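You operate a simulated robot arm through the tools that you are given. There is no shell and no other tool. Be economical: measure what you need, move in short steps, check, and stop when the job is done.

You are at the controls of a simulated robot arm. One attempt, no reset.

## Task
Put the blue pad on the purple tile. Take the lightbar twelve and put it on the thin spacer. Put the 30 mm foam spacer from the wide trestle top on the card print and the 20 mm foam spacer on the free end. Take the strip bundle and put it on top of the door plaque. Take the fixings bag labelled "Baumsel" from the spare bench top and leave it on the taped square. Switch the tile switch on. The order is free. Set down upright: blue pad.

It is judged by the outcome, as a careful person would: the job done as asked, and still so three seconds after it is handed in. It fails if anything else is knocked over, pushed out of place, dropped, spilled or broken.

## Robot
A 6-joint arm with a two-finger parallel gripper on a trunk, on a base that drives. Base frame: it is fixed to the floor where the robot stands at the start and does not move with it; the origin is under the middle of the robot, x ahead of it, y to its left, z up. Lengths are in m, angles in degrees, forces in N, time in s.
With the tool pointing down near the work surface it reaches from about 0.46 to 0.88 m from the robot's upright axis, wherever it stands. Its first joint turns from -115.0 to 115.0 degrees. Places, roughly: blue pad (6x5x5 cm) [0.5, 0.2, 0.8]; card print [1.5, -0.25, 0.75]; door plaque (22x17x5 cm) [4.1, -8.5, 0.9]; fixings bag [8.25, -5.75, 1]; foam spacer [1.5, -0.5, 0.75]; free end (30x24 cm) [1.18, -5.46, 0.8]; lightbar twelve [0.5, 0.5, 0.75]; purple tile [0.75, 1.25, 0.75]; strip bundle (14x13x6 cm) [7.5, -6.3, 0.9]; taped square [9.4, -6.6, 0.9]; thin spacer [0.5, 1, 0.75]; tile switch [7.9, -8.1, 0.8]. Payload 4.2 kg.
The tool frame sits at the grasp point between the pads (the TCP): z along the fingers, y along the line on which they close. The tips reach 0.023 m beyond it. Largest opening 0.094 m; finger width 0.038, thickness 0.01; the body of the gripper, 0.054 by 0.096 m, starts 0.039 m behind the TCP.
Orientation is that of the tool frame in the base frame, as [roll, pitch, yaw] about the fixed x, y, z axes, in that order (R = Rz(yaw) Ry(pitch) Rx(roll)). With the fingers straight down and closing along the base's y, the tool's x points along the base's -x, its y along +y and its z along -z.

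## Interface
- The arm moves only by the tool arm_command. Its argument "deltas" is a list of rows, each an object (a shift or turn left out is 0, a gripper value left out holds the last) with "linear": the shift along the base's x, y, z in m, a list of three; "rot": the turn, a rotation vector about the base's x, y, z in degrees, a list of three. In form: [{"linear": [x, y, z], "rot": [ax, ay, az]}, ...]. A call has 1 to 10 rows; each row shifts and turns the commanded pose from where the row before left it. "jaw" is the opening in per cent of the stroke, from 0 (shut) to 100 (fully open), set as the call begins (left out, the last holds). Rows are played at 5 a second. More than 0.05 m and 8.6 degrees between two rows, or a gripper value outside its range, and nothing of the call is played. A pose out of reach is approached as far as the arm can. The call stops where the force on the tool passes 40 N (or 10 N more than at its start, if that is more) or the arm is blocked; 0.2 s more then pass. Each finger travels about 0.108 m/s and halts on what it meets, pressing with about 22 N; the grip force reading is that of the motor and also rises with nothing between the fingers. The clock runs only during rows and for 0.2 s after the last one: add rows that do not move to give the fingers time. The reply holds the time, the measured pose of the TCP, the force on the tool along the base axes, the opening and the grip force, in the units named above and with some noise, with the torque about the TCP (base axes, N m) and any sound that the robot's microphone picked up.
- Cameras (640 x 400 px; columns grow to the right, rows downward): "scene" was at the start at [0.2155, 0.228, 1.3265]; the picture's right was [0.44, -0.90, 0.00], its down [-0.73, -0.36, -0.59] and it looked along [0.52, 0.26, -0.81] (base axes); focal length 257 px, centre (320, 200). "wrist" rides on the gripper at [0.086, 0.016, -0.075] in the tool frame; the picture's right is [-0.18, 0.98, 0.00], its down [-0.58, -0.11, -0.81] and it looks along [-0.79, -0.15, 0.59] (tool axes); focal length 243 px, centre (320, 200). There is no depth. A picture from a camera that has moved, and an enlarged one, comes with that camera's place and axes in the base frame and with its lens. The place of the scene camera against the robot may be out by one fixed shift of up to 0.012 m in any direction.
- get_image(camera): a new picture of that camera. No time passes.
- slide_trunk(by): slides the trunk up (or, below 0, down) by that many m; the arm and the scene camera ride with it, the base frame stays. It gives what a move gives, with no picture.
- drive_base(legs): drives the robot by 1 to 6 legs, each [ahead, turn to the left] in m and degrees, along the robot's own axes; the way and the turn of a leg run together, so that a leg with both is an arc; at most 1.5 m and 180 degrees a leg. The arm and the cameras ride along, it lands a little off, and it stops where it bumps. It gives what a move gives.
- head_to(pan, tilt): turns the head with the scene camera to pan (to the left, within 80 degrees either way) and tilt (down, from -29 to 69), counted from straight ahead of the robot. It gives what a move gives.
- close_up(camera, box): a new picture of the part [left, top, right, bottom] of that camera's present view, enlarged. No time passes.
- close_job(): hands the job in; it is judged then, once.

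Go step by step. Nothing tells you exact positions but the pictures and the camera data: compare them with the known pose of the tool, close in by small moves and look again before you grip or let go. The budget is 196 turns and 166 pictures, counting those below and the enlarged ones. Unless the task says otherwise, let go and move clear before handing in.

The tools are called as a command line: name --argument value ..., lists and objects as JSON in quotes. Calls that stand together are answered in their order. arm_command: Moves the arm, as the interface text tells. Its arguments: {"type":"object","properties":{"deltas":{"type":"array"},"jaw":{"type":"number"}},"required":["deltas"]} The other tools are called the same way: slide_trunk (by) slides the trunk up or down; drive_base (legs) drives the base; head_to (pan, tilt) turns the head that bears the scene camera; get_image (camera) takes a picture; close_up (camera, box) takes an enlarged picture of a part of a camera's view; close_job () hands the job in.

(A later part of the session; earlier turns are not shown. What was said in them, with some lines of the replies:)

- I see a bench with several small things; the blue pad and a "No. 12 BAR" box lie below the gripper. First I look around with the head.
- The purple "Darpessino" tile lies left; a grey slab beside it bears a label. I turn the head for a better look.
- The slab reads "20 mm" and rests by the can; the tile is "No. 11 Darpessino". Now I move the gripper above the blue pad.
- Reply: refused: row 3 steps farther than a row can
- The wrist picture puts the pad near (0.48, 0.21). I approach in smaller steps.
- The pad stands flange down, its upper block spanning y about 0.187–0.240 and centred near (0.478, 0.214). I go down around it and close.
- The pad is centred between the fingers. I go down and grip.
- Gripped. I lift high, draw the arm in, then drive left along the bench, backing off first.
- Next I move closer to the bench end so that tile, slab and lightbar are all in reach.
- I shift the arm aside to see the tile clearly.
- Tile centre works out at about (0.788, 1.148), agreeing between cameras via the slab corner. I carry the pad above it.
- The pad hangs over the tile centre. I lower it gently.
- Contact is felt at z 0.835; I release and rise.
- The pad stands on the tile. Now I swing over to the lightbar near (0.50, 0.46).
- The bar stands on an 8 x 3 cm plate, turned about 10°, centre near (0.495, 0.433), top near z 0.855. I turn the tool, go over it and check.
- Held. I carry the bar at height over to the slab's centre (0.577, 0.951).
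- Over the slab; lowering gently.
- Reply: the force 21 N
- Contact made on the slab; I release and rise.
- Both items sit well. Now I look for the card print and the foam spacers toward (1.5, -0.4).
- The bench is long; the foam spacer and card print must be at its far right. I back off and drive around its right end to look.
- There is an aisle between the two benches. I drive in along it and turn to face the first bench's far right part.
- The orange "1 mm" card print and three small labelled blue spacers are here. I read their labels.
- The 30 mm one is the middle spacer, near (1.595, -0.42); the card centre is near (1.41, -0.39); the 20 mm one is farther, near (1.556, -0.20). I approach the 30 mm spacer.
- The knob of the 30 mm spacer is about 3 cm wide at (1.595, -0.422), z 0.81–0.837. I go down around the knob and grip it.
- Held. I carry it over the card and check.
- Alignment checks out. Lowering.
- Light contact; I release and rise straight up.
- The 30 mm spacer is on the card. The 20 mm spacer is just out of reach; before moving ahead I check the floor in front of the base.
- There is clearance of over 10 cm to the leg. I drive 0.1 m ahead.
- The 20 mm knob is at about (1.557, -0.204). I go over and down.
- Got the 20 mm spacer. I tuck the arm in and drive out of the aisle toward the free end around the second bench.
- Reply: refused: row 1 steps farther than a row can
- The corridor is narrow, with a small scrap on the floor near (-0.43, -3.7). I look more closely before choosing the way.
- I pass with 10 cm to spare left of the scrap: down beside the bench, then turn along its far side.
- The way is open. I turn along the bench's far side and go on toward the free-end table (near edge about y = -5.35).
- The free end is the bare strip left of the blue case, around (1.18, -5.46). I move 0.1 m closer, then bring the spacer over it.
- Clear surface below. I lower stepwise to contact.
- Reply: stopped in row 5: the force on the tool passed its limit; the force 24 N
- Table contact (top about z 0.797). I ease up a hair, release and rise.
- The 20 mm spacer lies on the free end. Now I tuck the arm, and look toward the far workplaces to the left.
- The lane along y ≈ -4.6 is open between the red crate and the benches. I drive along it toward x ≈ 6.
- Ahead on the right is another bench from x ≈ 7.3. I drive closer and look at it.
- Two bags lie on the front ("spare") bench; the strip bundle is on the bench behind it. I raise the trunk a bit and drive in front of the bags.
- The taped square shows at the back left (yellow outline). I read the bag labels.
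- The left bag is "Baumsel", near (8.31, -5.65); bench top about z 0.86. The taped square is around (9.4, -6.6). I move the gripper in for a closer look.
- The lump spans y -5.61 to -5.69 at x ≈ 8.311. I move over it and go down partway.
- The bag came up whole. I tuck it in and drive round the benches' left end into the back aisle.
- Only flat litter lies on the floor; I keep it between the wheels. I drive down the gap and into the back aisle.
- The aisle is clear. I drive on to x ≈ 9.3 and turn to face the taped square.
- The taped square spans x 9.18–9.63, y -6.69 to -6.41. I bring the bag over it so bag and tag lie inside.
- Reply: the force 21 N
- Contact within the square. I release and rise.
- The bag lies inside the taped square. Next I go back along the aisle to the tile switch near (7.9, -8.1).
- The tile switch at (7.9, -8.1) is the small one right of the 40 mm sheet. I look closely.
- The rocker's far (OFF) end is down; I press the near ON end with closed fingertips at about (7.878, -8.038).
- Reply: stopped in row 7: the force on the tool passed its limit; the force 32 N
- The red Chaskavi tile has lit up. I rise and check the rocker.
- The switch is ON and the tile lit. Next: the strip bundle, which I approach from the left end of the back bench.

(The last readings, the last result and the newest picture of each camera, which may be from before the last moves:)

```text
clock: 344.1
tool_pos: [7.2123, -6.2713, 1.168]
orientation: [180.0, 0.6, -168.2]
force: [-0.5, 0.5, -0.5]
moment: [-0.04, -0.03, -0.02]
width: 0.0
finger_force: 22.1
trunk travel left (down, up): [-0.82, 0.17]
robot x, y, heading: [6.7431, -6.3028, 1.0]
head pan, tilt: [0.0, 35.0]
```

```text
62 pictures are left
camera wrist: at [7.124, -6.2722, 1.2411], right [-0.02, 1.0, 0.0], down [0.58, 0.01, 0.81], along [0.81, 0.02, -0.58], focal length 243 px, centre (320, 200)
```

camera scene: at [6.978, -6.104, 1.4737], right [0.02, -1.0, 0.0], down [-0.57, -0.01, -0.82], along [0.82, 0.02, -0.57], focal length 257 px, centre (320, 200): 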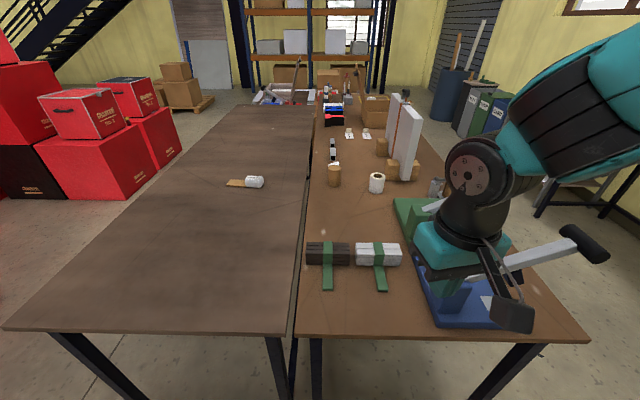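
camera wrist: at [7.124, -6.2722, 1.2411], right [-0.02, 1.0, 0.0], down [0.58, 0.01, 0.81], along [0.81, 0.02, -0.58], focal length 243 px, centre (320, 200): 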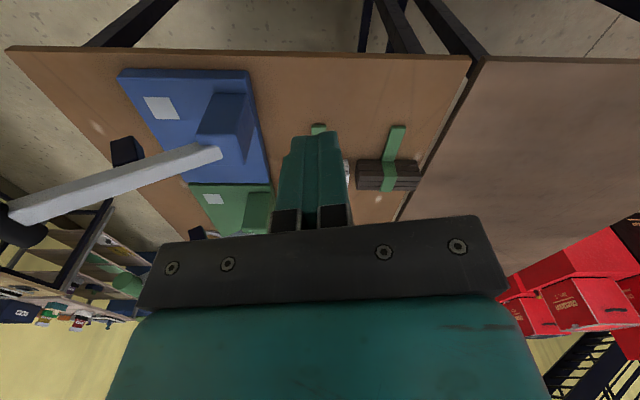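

Two banded bundles lie here: a dark one near (7.53, -6.11) and a white one near (7.53, -6.27). The given place fits the white one; I look closer.

close_up --camera "scene" --box '[290, 220, 430, 310]'

arm_command --deltas '[{"linear": [0.03, 0, 0]}, {"linear": [0.03, 0, 0]}, {"linear": [0.03, 0, -0.02]}, {"linear": [0.03, 0, -0.02]}, {"linear": [0.03, 0, -0.03]}, {}]' --jaw 100

get_image --camera "wrist"

```text
4.44 times, centred on (360, 265) of scene
camera zoom: at [6.978, -6.104, 1.4737], right [0.02, -1.0, 0.0], down [-0.57, -0.01, -0.82], along [0.82, 0.02, -0.57], focal length 1140 px, centre (142, -89)
```

zoom: 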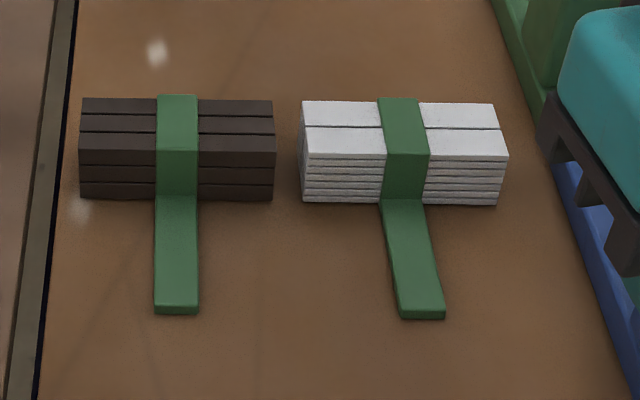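

```text
clock: 345.5
tool_pos: [7.3615, -6.2701, 1.0995]
orientation: [179.9, 0.6, -168.3]
force: [-1.2, -0.2, -0.2]
moment: [0.02, 0.0, 0.01]
width: 0.094
finger_force: 0.0
trunk travel left (down, up): [-0.82, 0.17]
robot x, y, heading: [6.7432, -6.303, 1.2]
head pan, tilt: [0.0, 35.0]
```

```text
60 pictures are left
camera wrist: at [7.2735, -6.2708, 1.1719], right [-0.02, 1.0, 0.0], down [0.58, 0.01, 0.81], along [0.81, 0.02, -0.58], focal length 243 px, centre (320, 200)
```

wrist: 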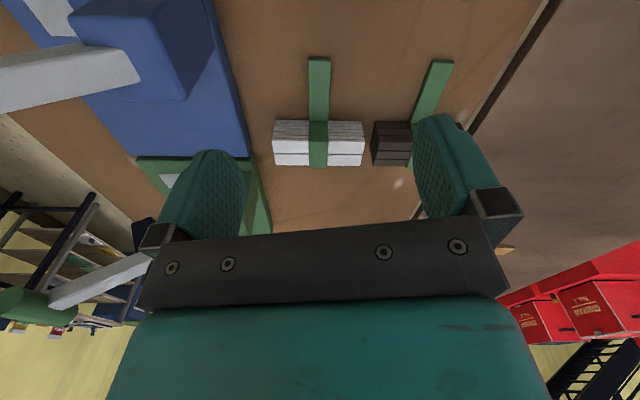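

The white bundle, about 14 cm long in y and 5.5 cm deep, centre (7.528, -6.267), is the one. I turn the gripper to close along x, in the air.

arm_command --deltas '[{"rot": [0, 0, -8.5]}, {"rot": [0, 0, -8.5]}, {"rot": [0, 0, -8.5]}, {"rot": [0, 0, -8.5]}, {"rot": [0, 0, -8.5]}, {"rot": [0, 0, -8.5]}]'

arm_command --deltas '[{"rot": [0, 0, -8.5]}, {"rot": [0, 0, -8.5]}, {"rot": [0, 0, -8.5]}, {"rot": [0, 0, -8.5]}, {"rot": [0, 0, -8.5]}, {"rot": [0, 0, -8.3]}, {}]'

get_image --camera "wrist"

```text
clock: 346.9
tool_pos: [7.3631, -6.2694, 1.0978]
orientation: [179.9, 0.6, 140.4]
force: [0.0, 0.3, 0.2]
moment: [0.02, 0.04, -0.01]
width: 0.094
finger_force: 0.0
trunk travel left (down, up): [-0.82, 0.17]
robot x, y, heading: [6.7435, -6.3054, 1.2]
head pan, tilt: [0.0, 35.0]
```

```text
clock: 348.5
tool_pos: [7.3623, -6.2707, 1.0988]
orientation: [179.9, 0.6, 89.9]
force: [-0.5, 0.1, 0.0]
moment: [-0.02, 0.0, 0.03]
width: 0.094
finger_force: 0.0
trunk travel left (down, up): [-0.82, 0.17]
robot x, y, heading: [6.7443, -6.3035, 1.2]
head pan, tilt: [0.0, 35.0]
```

```text
59 pictures are left
camera wrist: at [7.3785, -6.1842, 1.1714], right [0.98, -0.19, 0.0], down [-0.11, -0.57, 0.81], along [-0.15, -0.8, -0.58], focal length 243 px, centre (320, 200)
```

wrist: 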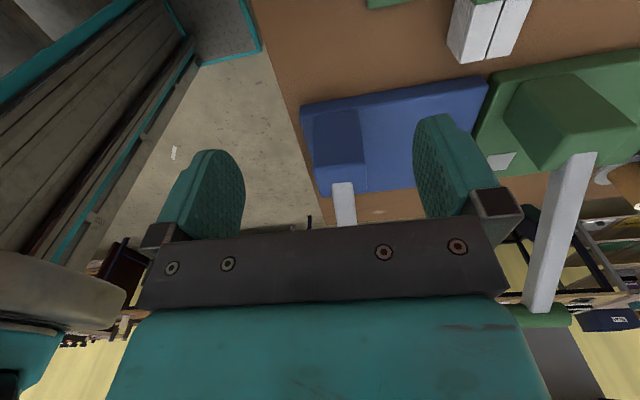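

Now over the bundle and part way down, then check.

arm_command --deltas '[{"linear": [0.045, 0.001, 0]}, {"linear": [0.045, 0.001, 0]}, {"linear": [0.045, 0.001, 0]}, {"linear": [0.03, 0.0, 0]}, {"linear": [0, 0, -0.05]}, {"linear": [0, 0, -0.05]}, {}]'

get_image --camera "wrist"

close_up --camera "scene" --box '[270, 180, 470, 320]'

```text
clock: 350.1
tool_pos: [7.5255, -6.2691, 0.9962]
orientation: [179.8, 0.6, 89.9]
force: [0.8, 0.3, 0.7]
moment: [-0.03, -0.01, -0.03]
width: 0.0937
finger_force: 0.1
trunk travel left (down, up): [-0.82, 0.17]
robot x, y, heading: [6.7408, -6.3035, 1.2]
head pan, tilt: [0.0, 35.0]
```

```text
58 pictures are left
camera wrist: at [7.5431, -6.1827, 1.0696], right [0.98, -0.19, 0.0], down [-0.11, -0.57, 0.81], along [-0.15, -0.8, -0.58], focal length 243 px, centre (320, 200)
```

wrist: 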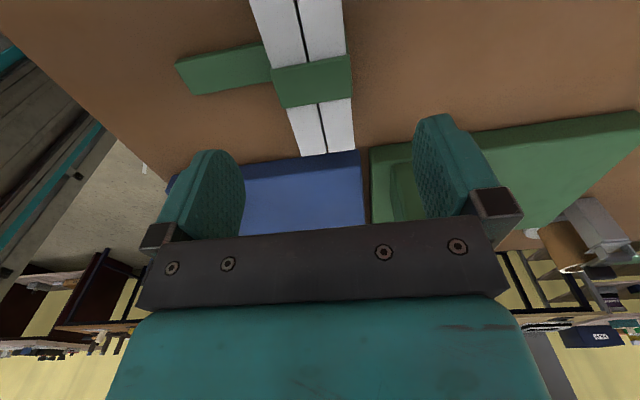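

```text
2.86 times, centred on (370, 250) of scene
camera zoom: at [6.978, -6.104, 1.4737], right [0.02, -1.0, 0.0], down [-0.57, -0.01, -0.82], along [0.82, 0.02, -0.57], focal length 733 px, centre (177, 57)
```

zoom: 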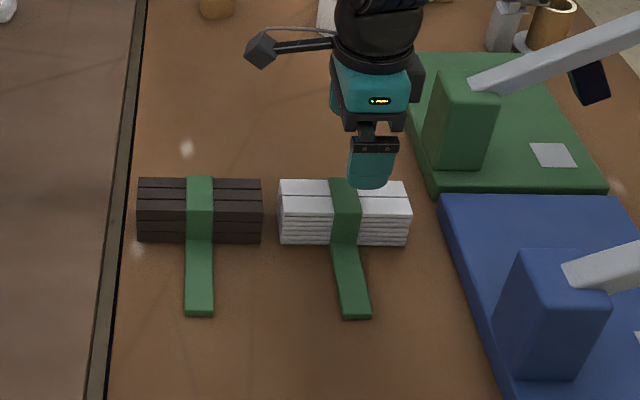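

arm_command --deltas '[{"linear": [-0.003, 0.001, -0.04]}, {"linear": [0, 0, -0.03]}, {"linear": [0, 0, -0.014]}, {"linear": [0, 0, -0.01]}, {}]'

get_image --camera "wrist"

close_up --camera "scene" --box '[310, 210, 430, 310]'

```text
clock: 351.3
tool_pos: [7.5239, -6.2678, 0.9048]
orientation: [179.9, 0.6, 89.9]
force: [0.4, -0.7, -0.6]
moment: [-0.02, 0.03, 0.01]
width: 0.0943
finger_force: 0.0
trunk travel left (down, up): [-0.82, 0.17]
robot x, y, heading: [6.7451, -6.302, 1.1]
head pan, tilt: [0.0, 35.0]
```

```text
56 pictures are left
camera wrist: at [7.5403, -6.18, 0.9781], right [0.98, -0.19, 0.0], down [-0.11, -0.57, 0.81], along [-0.15, -0.8, -0.58], focal length 243 px, centre (320, 200)
```

wrist: 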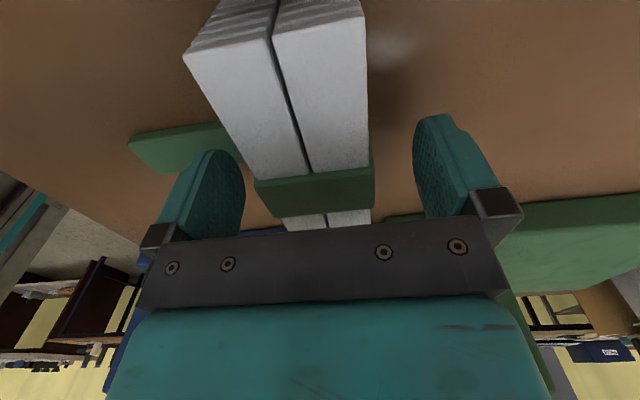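

```text
4.00 times, centred on (370, 260) of scene
camera zoom: at [6.978, -6.104, 1.4737], right [0.02, -1.0, 0.0], down [-0.57, -0.01, -0.82], along [0.82, 0.02, -0.57], focal length 1026 px, centre (120, -40)
```

zoom: 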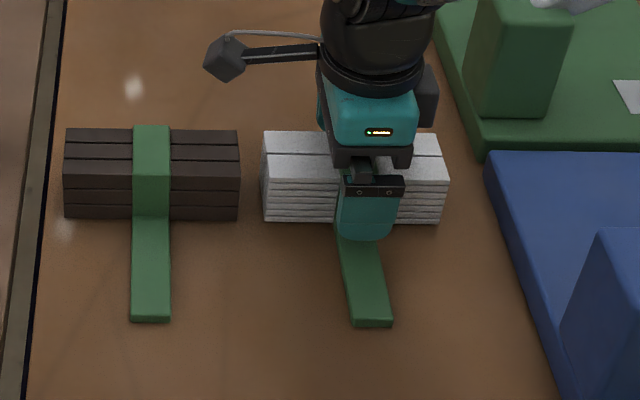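

arm_command --deltas '[{"linear": [0, 0, -0.006]}, {}]'

arm_command --deltas '[{}, {}, {}, {}, {}]' --jaw 5

arm_command --deltas '[{"linear": [0, 0, 0.02]}, {"linear": [0, 0, 0.04]}, {"linear": [0, 0, 0.04]}, {}]'

close_up --camera "scene" --box '[290, 180, 450, 300]'

```text
clock: 351.9
tool_pos: [7.5239, -6.2671, 0.8981]
orientation: [179.9, 0.6, 89.9]
force: [-0.1, -0.5, 0.1]
moment: [0.01, 0.01, -0.01]
width: 0.094
finger_force: 0.0
trunk travel left (down, up): [-0.82, 0.17]
robot x, y, heading: [6.7431, -6.3023, 0.9]
head pan, tilt: [0.0, 35.0]
```

```text
clock: 353.1
tool_pos: [7.5232, -6.2673, 0.8977]
orientation: [180.0, 0.5, 89.9]
force: [-1.9, 0.3, 0.2]
moment: [-0.02, 0.5, -0.02]
width: 0.0499
finger_force: 21.7
trunk travel left (down, up): [-0.82, 0.17]
robot x, y, heading: [6.7433, -6.3013, 1.0]
head pan, tilt: [0.0, 35.0]
```

```text
clock: 354.1
tool_pos: [7.5248, -6.2696, 0.9935]
orientation: [179.9, 0.6, 89.9]
force: [0.9, -0.7, -4.2]
moment: [0.0, -0.03, -0.01]
width: 0.0499
finger_force: 21.8
trunk travel left (down, up): [-0.82, 0.17]
robot x, y, heading: [6.7447, -6.304, 1.3]
head pan, tilt: [0.0, 35.0]
```

```text
3.33 times, centred on (370, 240) of scene
camera zoom: at [6.9783, -6.1039, 1.4736], right [0.02, -1.0, 0.0], down [-0.57, -0.01, -0.82], along [0.82, 0.02, -0.57], focal length 855 px, centre (153, 67)
```

zoom: 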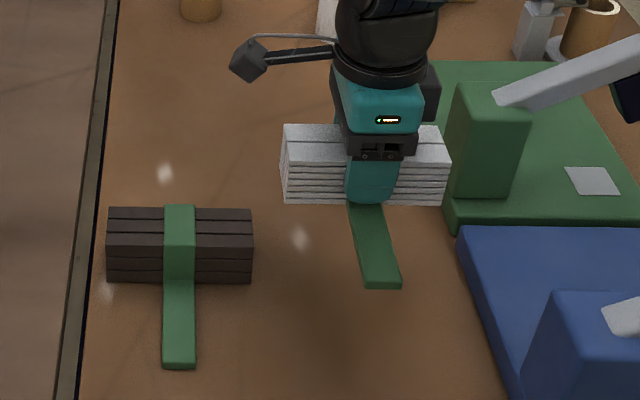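

The bundle is held. I lift, tuck in and head for the door plaque along the back aisle.

arm_command --deltas '[{"linear": [0, 0, 0.05]}, {"linear": [0, 0, 0.05]}, {"linear": [0, 0, 0.05]}, {"linear": [-0.03, 0, 0.03]}, {"linear": [-0.045, 0, 0]}, {"linear": [-0.045, 0, 0]}, {"linear": [-0.045, 0, 0]}, {"linear": [-0.045, 0, 0]}, {"linear": [-0.045, 0, 0]}, {"linear": [-0.04, 0, 0]}]'

drive_base --legs '[[0, -91], [0.98, 0], [0, -90]]'

head_to --pan 20 --tilt 22

get_image --camera "scene"

```text
clock: 356.3
tool_pos: [7.2292, -6.2668, 1.1771]
orientation: [179.8, 0.6, 89.9]
force: [0.5, 0.0, -4.7]
moment: [-0.03, 0.0, 0.0]
width: 0.0498
finger_force: 22.2
trunk travel left (down, up): [-0.82, 0.17]
robot x, y, heading: [6.7426, -6.3006, 1.0]
head pan, tilt: [0.0, 35.0]
```

```text
clock: 369.0
tool_pos: [6.2455, -7.2932, 1.1767]
orientation: [180.0, 0.6, -92.4]
force: [0.3, -0.8, -4.2]
moment: [-0.04, 0.06, -0.02]
width: 0.0498
finger_force: 22.3
trunk travel left (down, up): [-0.82, 0.17]
robot x, y, heading: [6.7355, -7.2789, 178.5]
head pan, tilt: [0.0, 35.0]
```

```text
clock: 369.8
tool_pos: [6.2467, -7.2935, 1.1757]
orientation: [179.9, 0.5, -92.4]
force: [-0.3, -0.7, -4.3]
moment: [0.0, 0.02, -0.02]
width: 0.0497
finger_force: 21.7
trunk travel left (down, up): [-0.82, 0.17]
robot x, y, heading: [6.7327, -7.2743, 178.6]
head pan, tilt: [20.0, 22.0]
```

```text
53 pictures are left
camera scene: at [6.4873, -7.496, 1.4942], right [-0.32, 0.95, 0.0], down [0.36, 0.12, -0.93], along [-0.88, -0.3, -0.38], focal length 257 px, centre (320, 200)
```

scene: 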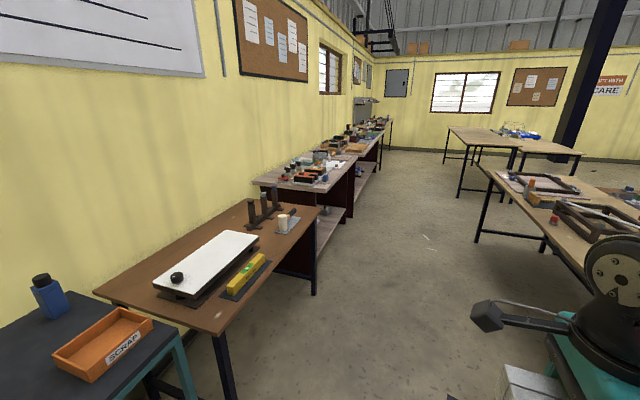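

I drive on to x ≈ 4.2 and turn to face the wall bench there.

drive_base --legs '[[0, 1.5], [1.5, 0], [1.03, 0], [0, 89]]'

head_to --pan 0 --tilt 30

get_image --camera "scene"

close_up --camera "scene" --box '[100, 100, 500, 350]'

```text
clock: 386.3
tool_pos: [4.2217, -7.7938, 1.1761]
orientation: [179.9, 0.4, -2.4]
force: [-0.1, -0.5, -3.7]
moment: [-0.04, 0.01, -0.02]
width: 0.0499
finger_force: 22.2
trunk travel left (down, up): [-0.82, 0.17]
robot x, y, heading: [4.2015, -7.3062, -90.9]
head pan, tilt: [20.0, 22.0]
```

```text
clock: 387.1
tool_pos: [4.2216, -7.7943, 1.1764]
orientation: [179.9, 0.7, -2.3]
force: [-0.3, 0.2, -4.2]
moment: [-0.02, 0.03, -0.01]
width: 0.0499
finger_force: 21.7
trunk travel left (down, up): [-0.82, 0.17]
robot x, y, heading: [4.2054, -7.3065, -90.9]
head pan, tilt: [0.0, 30.0]
```

```text
52 pictures are left
camera scene: at [4.3912, -7.5526, 1.4815], right [-1.0, 0.02, 0.0], down [0.01, 0.5, -0.87], along [-0.02, -0.87, -0.5], focal length 257 px, centre (320, 200)
```

scene: 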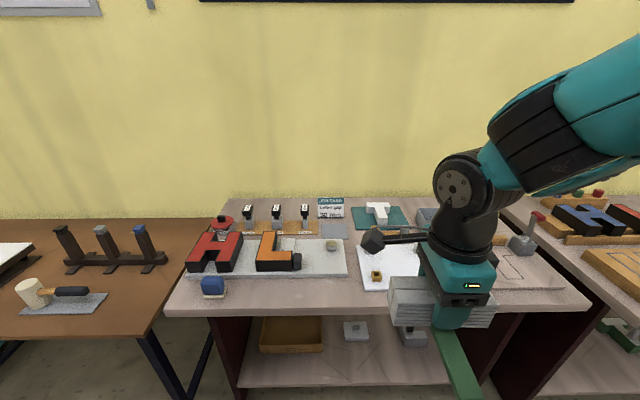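

```text
1.60 times, centred on (300, 225) of scene
camera zoom: at [4.3912, -7.5526, 1.4815], right [-1.0, 0.02, 0.0], down [0.01, 0.5, -0.87], along [-0.02, -0.87, -0.5], focal length 411 px, centre (352, 160)
```

zoom: 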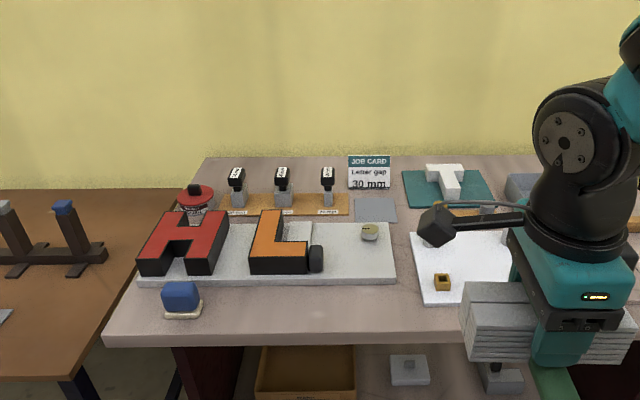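

The teal plaque with the white raised letter, about 22 cm wide near (4.1, -8.5), is the door plaque. I move closer to bring it in reach.

drive_base --legs '[[0.33, 0]]'

head_to --pan -5 --tilt 40

get_image --camera "scene"

close_up --camera "scene" --box '[300, 140, 440, 260]'

```text
clock: 389.3
tool_pos: [4.2164, -8.1179, 1.1764]
orientation: [180.0, 0.6, -2.3]
force: [-0.2, -0.5, -3.9]
moment: [0.02, 0.02, -0.01]
width: 0.0499
finger_force: 21.5
trunk travel left (down, up): [-0.82, 0.17]
robot x, y, heading: [4.1987, -7.6292, -91.2]
head pan, tilt: [0.0, 30.0]
```

```text
clock: 390.0
tool_pos: [4.2164, -8.1169, 1.177]
orientation: [179.9, 0.6, -2.3]
force: [1.1, -0.6, -3.9]
moment: [0.0, -0.02, 0.0]
width: 0.05
finger_force: 22.1
trunk travel left (down, up): [-0.82, 0.17]
robot x, y, heading: [4.197, -7.6352, -90.7]
head pan, tilt: [-5.0, 40.0]
```

```text
50 pictures are left
camera scene: at [4.3781, -7.8704, 1.4662], right [-0.99, 0.1, 0.0], down [0.07, 0.64, -0.77], along [-0.08, -0.76, -0.64], focal length 257 px, centre (320, 200)
```

scene: 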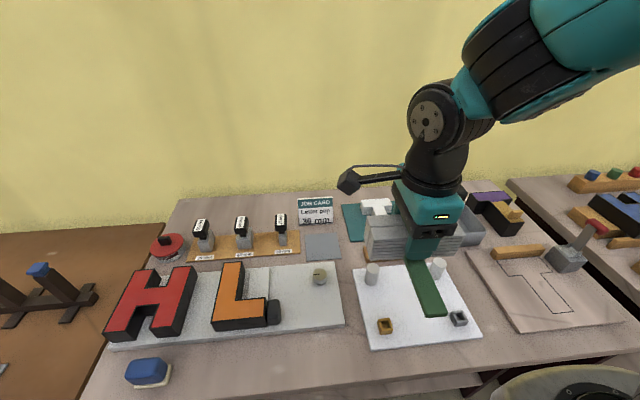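

```text
3.33 times, centred on (370, 200) of scene
camera zoom: at [4.3781, -7.8704, 1.4662], right [-0.99, 0.1, 0.0], down [0.07, 0.64, -0.77], along [-0.08, -0.76, -0.64], focal length 855 px, centre (153, 200)
```

zoom: 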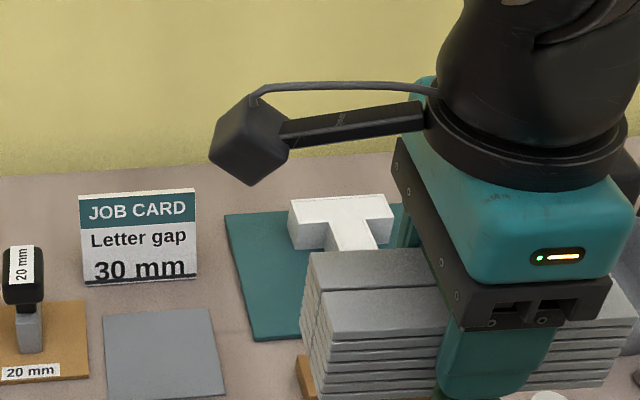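

head_to --pan 10 --tilt 69

get_image --camera "scene"

```text
clock: 390.9
tool_pos: [4.2158, -8.1171, 1.1758]
orientation: [179.8, 0.6, -2.2]
force: [-0.5, 0.0, -3.6]
moment: [-0.03, -0.02, 0.0]
width: 0.05
finger_force: 22.2
trunk travel left (down, up): [-0.82, 0.17]
robot x, y, heading: [4.1934, -7.6301, -91.2]
head pan, tilt: [10.0, 68.8]
```

```text
48 pictures are left
camera scene: at [4.3957, -7.8411, 1.43], right [-0.99, -0.16, 0.0], down [-0.14, 0.92, -0.36], along [0.06, -0.36, -0.93], focal length 257 px, centre (320, 200)
```

scene: 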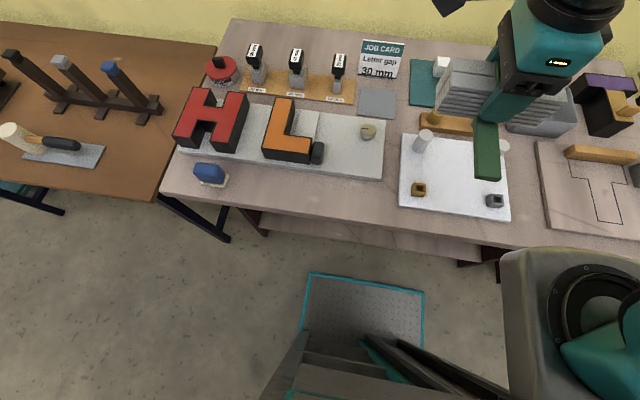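

The platform has room for another 8 cm under the bench edge. I move up and look at the plaque.

drive_base --legs '[[0.08, 0]]'

arm_command --deltas '[{"linear": [0.04, 0, 0]}, {"linear": [0.04, 0, 0]}, {"linear": [0.04, 0, 0]}, {"linear": [0.04, 0, 0]}, {}]'

head_to --pan -15 --tilt 48

get_image --camera "scene"

get_image --camera "wrist"

```text
clock: 392.0
tool_pos: [4.2148, -8.1959, 1.1757]
orientation: [179.9, 0.6, -2.3]
force: [-0.3, 0.3, -5.0]
moment: [-0.02, 0.01, -0.01]
width: 0.0501
finger_force: 22.0
trunk travel left (down, up): [-0.82, 0.17]
robot x, y, heading: [4.1949, -7.7082, -91.3]
head pan, tilt: [10.0, 68.8]
```

```text
clock: 393.2
tool_pos: [4.3762, -8.1935, 1.1731]
orientation: [179.9, 0.7, -2.3]
force: [0.1, 0.2, -3.9]
moment: [-0.04, 0.02, 0.01]
width: 0.0499
finger_force: 22.1
trunk travel left (down, up): [-0.82, 0.17]
robot x, y, heading: [4.1942, -7.7067, -91.2]
head pan, tilt: [10.0, 68.8]
```

```text
clock: 394.1
tool_pos: [4.3749, -8.1945, 1.1727]
orientation: [179.9, 0.6, -2.3]
force: [-0.5, 0.2, -5.0]
moment: [-0.06, 0.02, 0.0]
width: 0.0502
finger_force: 21.9
trunk travel left (down, up): [-0.82, 0.17]
robot x, y, heading: [4.1938, -7.7079, -91.2]
head pan, tilt: [-15.0, 48.0]
```

```text
47 pictures are left
camera scene: at [4.3638, -7.9403, 1.4546], right [-0.96, 0.28, 0.0], down [0.21, 0.71, -0.67], along [-0.18, -0.64, -0.74], focal length 257 px, centre (320, 200)
```

scene: 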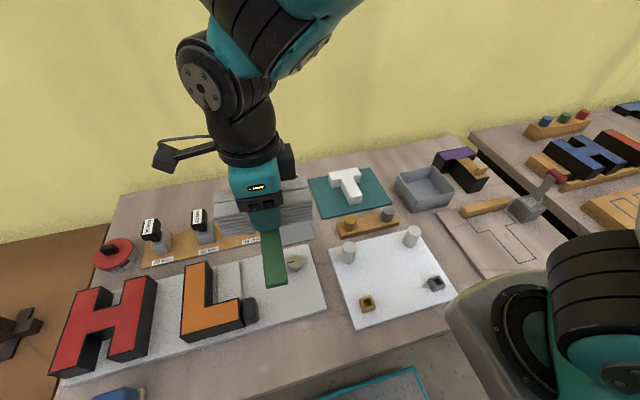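

```text
46 pictures are left
camera wrist: at [4.4626, -8.2139, 1.2463], right [-0.22, -0.97, 0.0], down [-0.57, 0.13, 0.81], along [-0.79, 0.18, -0.58], focal length 243 px, centre (320, 200)
```

wrist: 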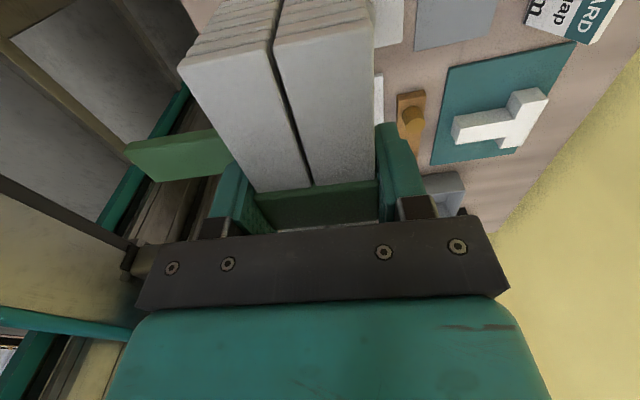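

close_up --camera "scene" --box '[300, 150, 420, 250]'

close_up --camera "wrist" --box '[380, 20, 600, 190]'

```text
4.00 times, centred on (360, 200) of scene
camera zoom: at [4.3638, -7.9403, 1.4546], right [-0.96, 0.28, 0.0], down [0.21, 0.71, -0.67], along [-0.18, -0.64, -0.74], focal length 1026 px, centre (160, 200)
```

zoom: 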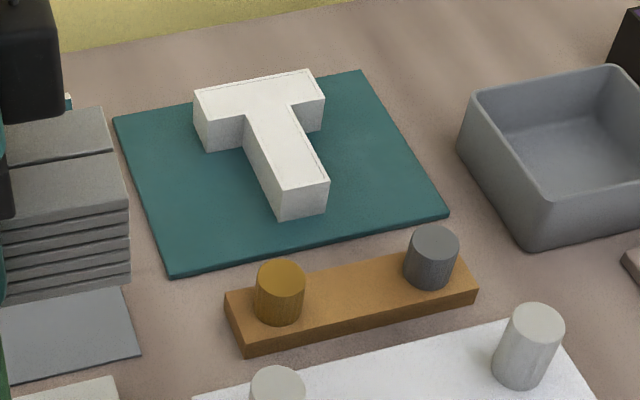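

```text
2.35 times, centred on (490, 105) of wrist
camera zoom: at [4.4626, -8.2139, 1.2463], right [-0.22, -0.97, 0.0], down [-0.57, 0.13, 0.81], along [-0.79, 0.18, -0.58], focal length 571 px, centre (-80, 424)
```

zoom: 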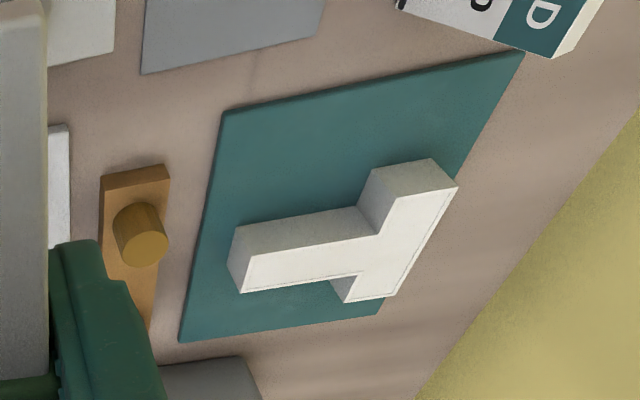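

Plaque: x 4.02–4.24, y -8.54 to -8.37; its T crossbar lies at y ≈ -8.50 with the stem toward me, top about z 0.905, so the bundle body goes over the crossbar and its tail along the stem, centre (4.123, -8.482). I carry it above.

arm_command --deltas '[{"linear": [-0.036, -0.041, 0], "rot": [0, 0, 2.3]}, {"linear": [-0.036, -0.041, 0]}, {"linear": [-0.036, -0.041, 0]}, {"linear": [-0.036, -0.041, 0]}, {"linear": [-0.036, -0.041, 0]}, {"linear": [-0.036, -0.041, 0]}, {"linear": [-0.036, -0.041, 0]}, {}]'

arm_command --deltas '[{"linear": [0, 0, -0.05]}, {"linear": [0, 0, -0.05]}, {"linear": [0, 0, -0.05]}, {}]'

get_image --camera "scene"

close_up --camera "scene" --box '[280, 110, 440, 230]'

get_image --camera "wrist"

```text
refused: row 1 steps farther than a row can; nothing moved
```

```text
clock: 395.1
tool_pos: [4.376, -8.1948, 1.025]
orientation: [179.9, 0.5, -2.3]
force: [0.4, 0.3, -4.5]
moment: [0.0, 0.0, 0.02]
width: 0.0501
finger_force: 21.9
trunk travel left (down, up): [-0.82, 0.17]
robot x, y, heading: [4.1986, -7.7096, -91.0]
head pan, tilt: [-15.0, 48.0]
```

```text
43 pictures are left
camera scene: at [4.3637, -7.9403, 1.4547], right [-0.96, 0.28, 0.0], down [0.21, 0.71, -0.67], along [-0.19, -0.64, -0.74], focal length 257 px, centre (320, 200)
```

scene: 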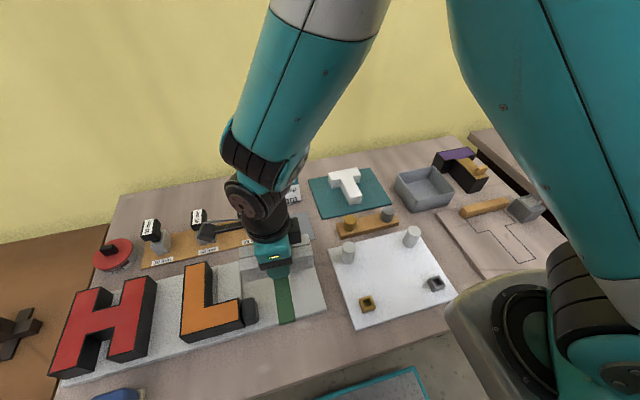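

```text
3.33 times, centred on (360, 170) of scene
camera zoom: at [4.3637, -7.9403, 1.4547], right [-0.96, 0.28, 0.0], down [0.21, 0.71, -0.67], along [-0.19, -0.64, -0.74], focal length 855 px, centre (187, 300)
```

zoom: 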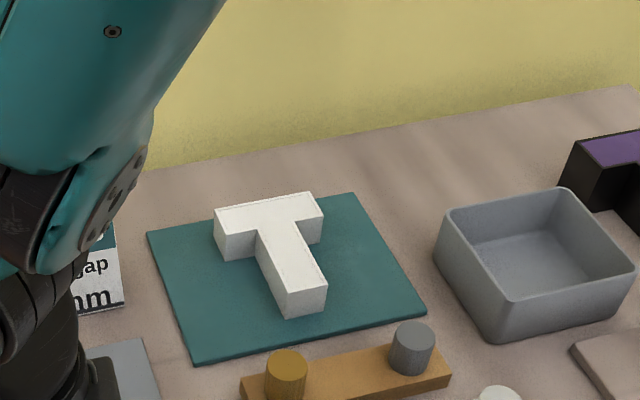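

```text
41 pictures are left
camera wrist: at [4.4633, -8.215, 1.0976], right [-0.22, -0.97, 0.0], down [-0.57, 0.13, 0.81], along [-0.79, 0.18, -0.58], focal length 243 px, centre (320, 200)
```

wrist: 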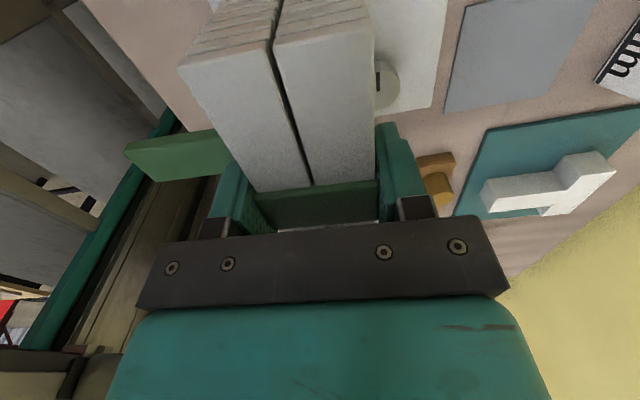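

The sideways move was refused, so only the lowering played; nothing was touched. I rise again and go across with smaller steps.

arm_command --deltas '[{"linear": [0, 0, 0.05]}, {"linear": [0, 0, 0.05]}, {"linear": [0, 0, 0.03], "rot": [0, 0, 2.3]}, {}]'

arm_command --deltas '[{"linear": [-0.0316, -0.0359, 0]}, {"linear": [-0.0316, -0.0359, 0]}, {"linear": [-0.0316, -0.0359, 0]}, {"linear": [-0.0316, -0.0359, 0]}, {"linear": [-0.0316, -0.0359, 0]}, {"linear": [-0.0316, -0.0359, 0]}, {"linear": [-0.0316, -0.0359, 0]}, {"linear": [-0.0316, -0.0359, 0]}, {}]'

get_image --camera "scene"

get_image --camera "wrist"

```text
clock: 396.1
tool_pos: [4.3734, -8.197, 1.1555]
orientation: [179.9, 0.6, -0.1]
force: [0.7, 0.5, -3.8]
moment: [-0.05, -0.02, -0.01]
width: 0.0499
finger_force: 22.0
trunk travel left (down, up): [-0.82, 0.17]
robot x, y, heading: [4.1982, -7.7091, -91.0]
head pan, tilt: [-15.0, 48.0]
```

```text
clock: 398.1
tool_pos: [4.1214, -8.4825, 1.1596]
orientation: [179.9, 0.6, 0.0]
force: [0.7, 0.2, -4.8]
moment: [0.02, -0.02, -0.02]
width: 0.0496
finger_force: 22.3
trunk travel left (down, up): [-0.82, 0.17]
robot x, y, heading: [4.1943, -7.7111, -91.2]
head pan, tilt: [-15.0, 48.0]
```

```text
40 pictures are left
camera scene: at [4.3635, -7.9405, 1.4546], right [-0.96, 0.28, 0.0], down [0.21, 0.71, -0.67], along [-0.19, -0.64, -0.74], focal length 257 px, centre (320, 200)
```

scene: 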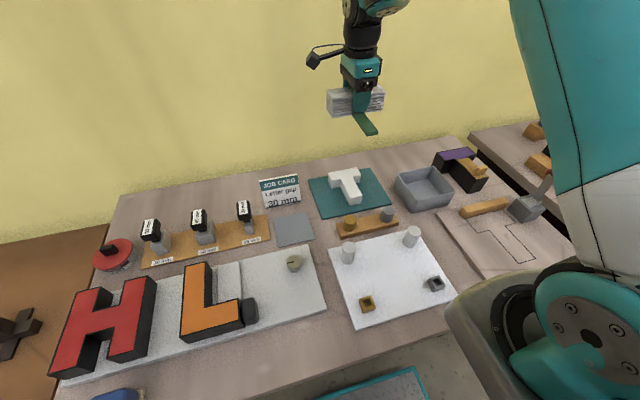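

```text
39 pictures are left
camera wrist: at [4.2102, -8.4973, 1.2325], right [-0.18, -0.98, 0.0], down [-0.57, 0.11, 0.81], along [-0.8, 0.15, -0.58], focal length 243 px, centre (320, 200)
```

wrist: 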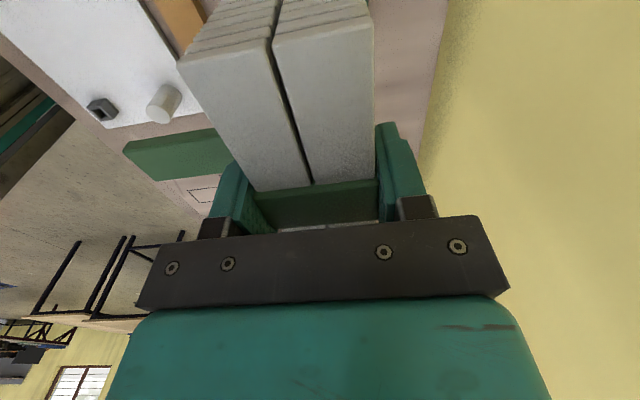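

Aligned above the letter. I lower to just above it and check.

arm_command --deltas '[{"linear": [0, 0, -0.05]}, {"linear": [0, 0, -0.05]}, {"linear": [0, 0, -0.05]}, {"linear": [0, 0, -0.035]}, {}]'

close_up --camera "scene" --box '[270, 110, 430, 230]'

```text
clock: 399.3
tool_pos: [4.121, -8.4836, 0.9745]
orientation: [179.8, 0.6, 0.0]
force: [-0.6, 0.7, -3.3]
moment: [-0.03, 0.03, -0.02]
width: 0.0499
finger_force: 21.8
trunk travel left (down, up): [-0.82, 0.17]
robot x, y, heading: [4.1934, -7.7112, -91.2]
head pan, tilt: [-15.0, 48.0]
```

```text
3.33 times, centred on (350, 170) of scene
camera zoom: at [4.3636, -7.9404, 1.4546], right [-0.96, 0.28, 0.0], down [0.21, 0.71, -0.67], along [-0.19, -0.64, -0.74], focal length 855 px, centre (220, 300)
```

zoom: 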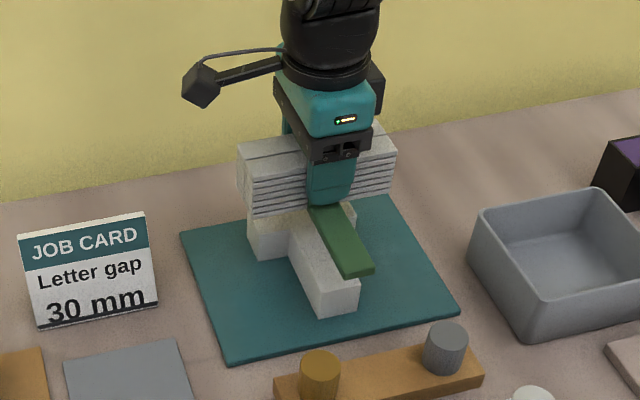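

arm_command --deltas '[{"linear": [0.003, 0, -0.012]}, {}, {"linear": [0, 0, -0.006]}, {}, {"linear": [0, 0, -0.004]}, {}, {"linear": [0, 0, -0.003]}, {}]'

close_up --camera "scene" --box '[300, 130, 400, 220]'

```text
clock: 401.1
tool_pos: [4.1238, -8.4826, 0.9453]
orientation: [179.9, 0.5, -0.1]
force: [0.0, 0.0, -4.8]
moment: [-0.02, -0.02, 0.01]
width: 0.05
finger_force: 21.9
trunk travel left (down, up): [-0.82, 0.17]
robot x, y, heading: [4.1941, -7.7103, -91.2]
head pan, tilt: [-15.0, 48.0]
```

```text
4.44 times, centred on (350, 175) of scene
camera zoom: at [4.3636, -7.9405, 1.4546], right [-0.96, 0.28, 0.0], down [0.21, 0.71, -0.67], along [-0.19, -0.64, -0.74], focal length 1140 px, centre (187, 311)
```

zoom: 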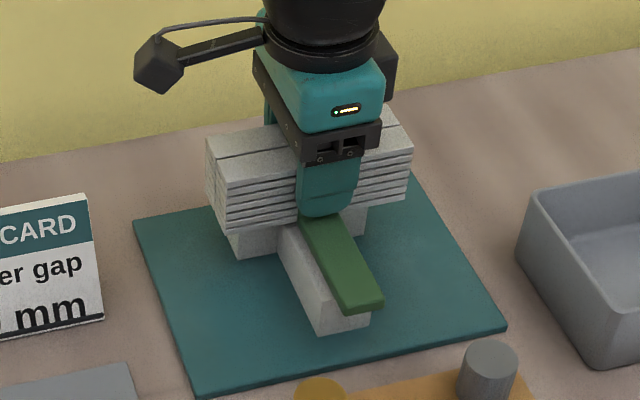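

The bundle sits about 1 cm too far toward -x; I correct and lower to contact.

arm_command --deltas '[{"linear": [0.01, 0, 0.002]}, {}, {"linear": [0, 0, -0.004]}, {}, {"linear": [0, 0, -0.003]}, {}, {"linear": [0, 0, -0.003]}, {}]'

close_up --camera "scene" --box '[300, 130, 400, 220]'

```text
clock: 402.9
tool_pos: [4.1342, -8.4818, 0.9384]
orientation: [179.9, 0.5, 0.0]
force: [-3.6, 4.2, 18.4]
moment: [0.93, 0.02, 0.15]
width: 0.05
finger_force: 21.6
trunk travel left (down, up): [-0.82, 0.17]
robot x, y, heading: [4.1934, -7.7075, -91.1]
head pan, tilt: [-15.0, 48.0]
```

```text
4.44 times, centred on (350, 175) of scene
camera zoom: at [4.3635, -7.9393, 1.4551], right [-0.96, 0.28, 0.0], down [0.21, 0.71, -0.67], along [-0.19, -0.64, -0.74], focal length 1140 px, centre (187, 311)
```

zoom: 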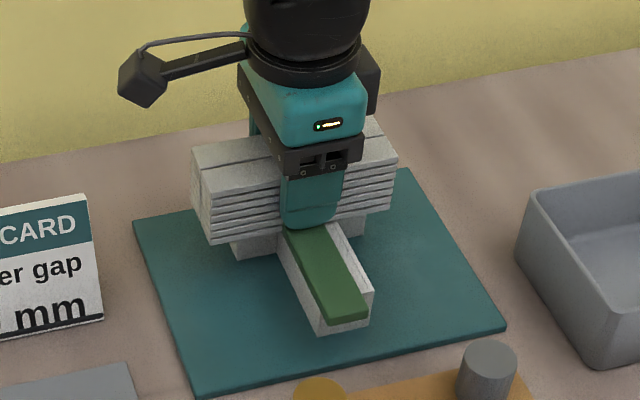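

Contact along letter and tail. I release gently and rise.

arm_command --deltas '[{"linear": [0, 0, 0.001]}, {}, {}, {}, {}]' --jaw 100

close_up --camera "scene" --box '[300, 130, 400, 220]'

```text
clock: 404.1
tool_pos: [4.1341, -8.4829, 0.9375]
orientation: [179.9, 0.5, 0.0]
force: [0.2, -0.4, 0.2]
moment: [0.03, 0.02, 0.0]
width: 0.094
finger_force: 0.1
trunk travel left (down, up): [-0.82, 0.17]
robot x, y, heading: [4.1969, -7.7073, -91.0]
head pan, tilt: [-15.0, 48.0]
```

```text
4.44 times, centred on (350, 175) of scene
camera zoom: at [4.3636, -7.9403, 1.4547], right [-0.96, 0.28, 0.0], down [0.21, 0.71, -0.67], along [-0.19, -0.64, -0.74], focal length 1140 px, centre (187, 311)
```

zoom: 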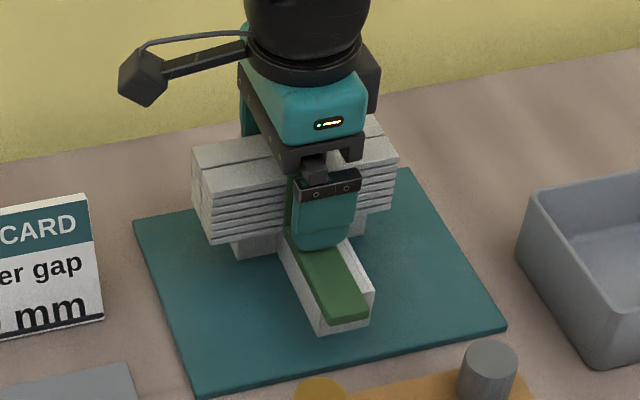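

arm_command --deltas '[{"linear": [0, 0, 0.02]}, {"linear": [0, 0, 0.04]}, {"linear": [0, 0, 0.05]}, {"linear": [0, 0, 0.05]}, {"linear": [0, 0.02, 0.04]}, {"linear": [0, 0.045, 0]}, {"linear": [0, 0.045, 0]}, {"linear": [0, 0.045, 0]}, {"linear": [0, 0.045, 0]}, {"linear": [0, 0.045, 0]}]'

get_image --camera "scene"

close_up --camera "scene" --box '[300, 130, 400, 220]'

```text
clock: 406.3
tool_pos: [4.1322, -8.2391, 1.1416]
orientation: [179.9, 0.5, 0.0]
force: [0.1, -0.2, -1.4]
moment: [0.03, -0.02, 0.01]
width: 0.0939
finger_force: 0.1
trunk travel left (down, up): [-0.82, 0.17]
robot x, y, heading: [4.1979, -7.7109, -91.0]
head pan, tilt: [-15.0, 48.0]
```

```text
34 pictures are left
camera scene: at [4.3636, -7.9409, 1.4546], right [-0.96, 0.28, 0.0], down [0.21, 0.71, -0.67], along [-0.19, -0.64, -0.74], focal length 257 px, centre (320, 200)
```

scene: 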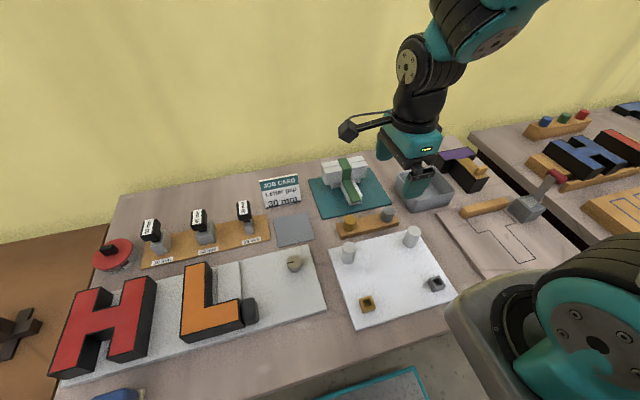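

```text
4.44 times, centred on (350, 175) of scene
camera zoom: at [4.3636, -7.9409, 1.4546], right [-0.96, 0.28, 0.0], down [0.21, 0.71, -0.67], along [-0.19, -0.64, -0.74], focal length 1140 px, centre (187, 311)
```

zoom: 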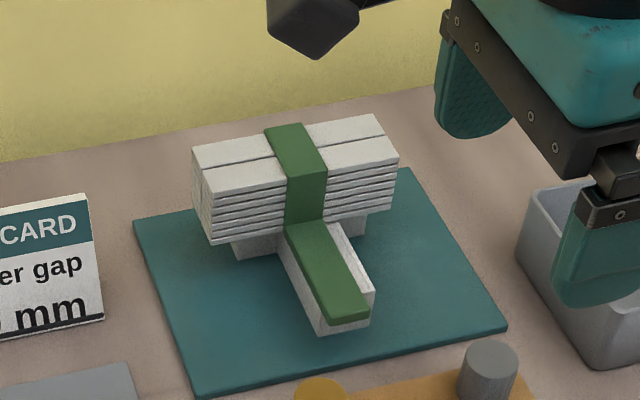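

Everything asked for is in place and the gripper is clear, so I hand in.

close_job

```text
The job is handed in.
```

The job is handed in, with every item done. I checked each one in the pictures as I finished it and did not go back for a final look at the first ones.

- **Blue pad:** stands upright on the purple tile.
- **Lightbar twelve:** on the thin spacer, which I took to be the clear slab marked "20 mm".
- **Foam spacers:** the 30 mm one is on the card print. The 20 mm one is on the free end, taken as the bare strip left of the blue case.
- **Strip bundle:** on top of the door plaque, resting on its raised "T". There were two bundles side by side, and I took the white one because it matched the given place.
- **Fixings bag:** the "Baumsel" bag is inside the taped square.
- **Tile switch:** on, and the red Chaskavi tile lit up.
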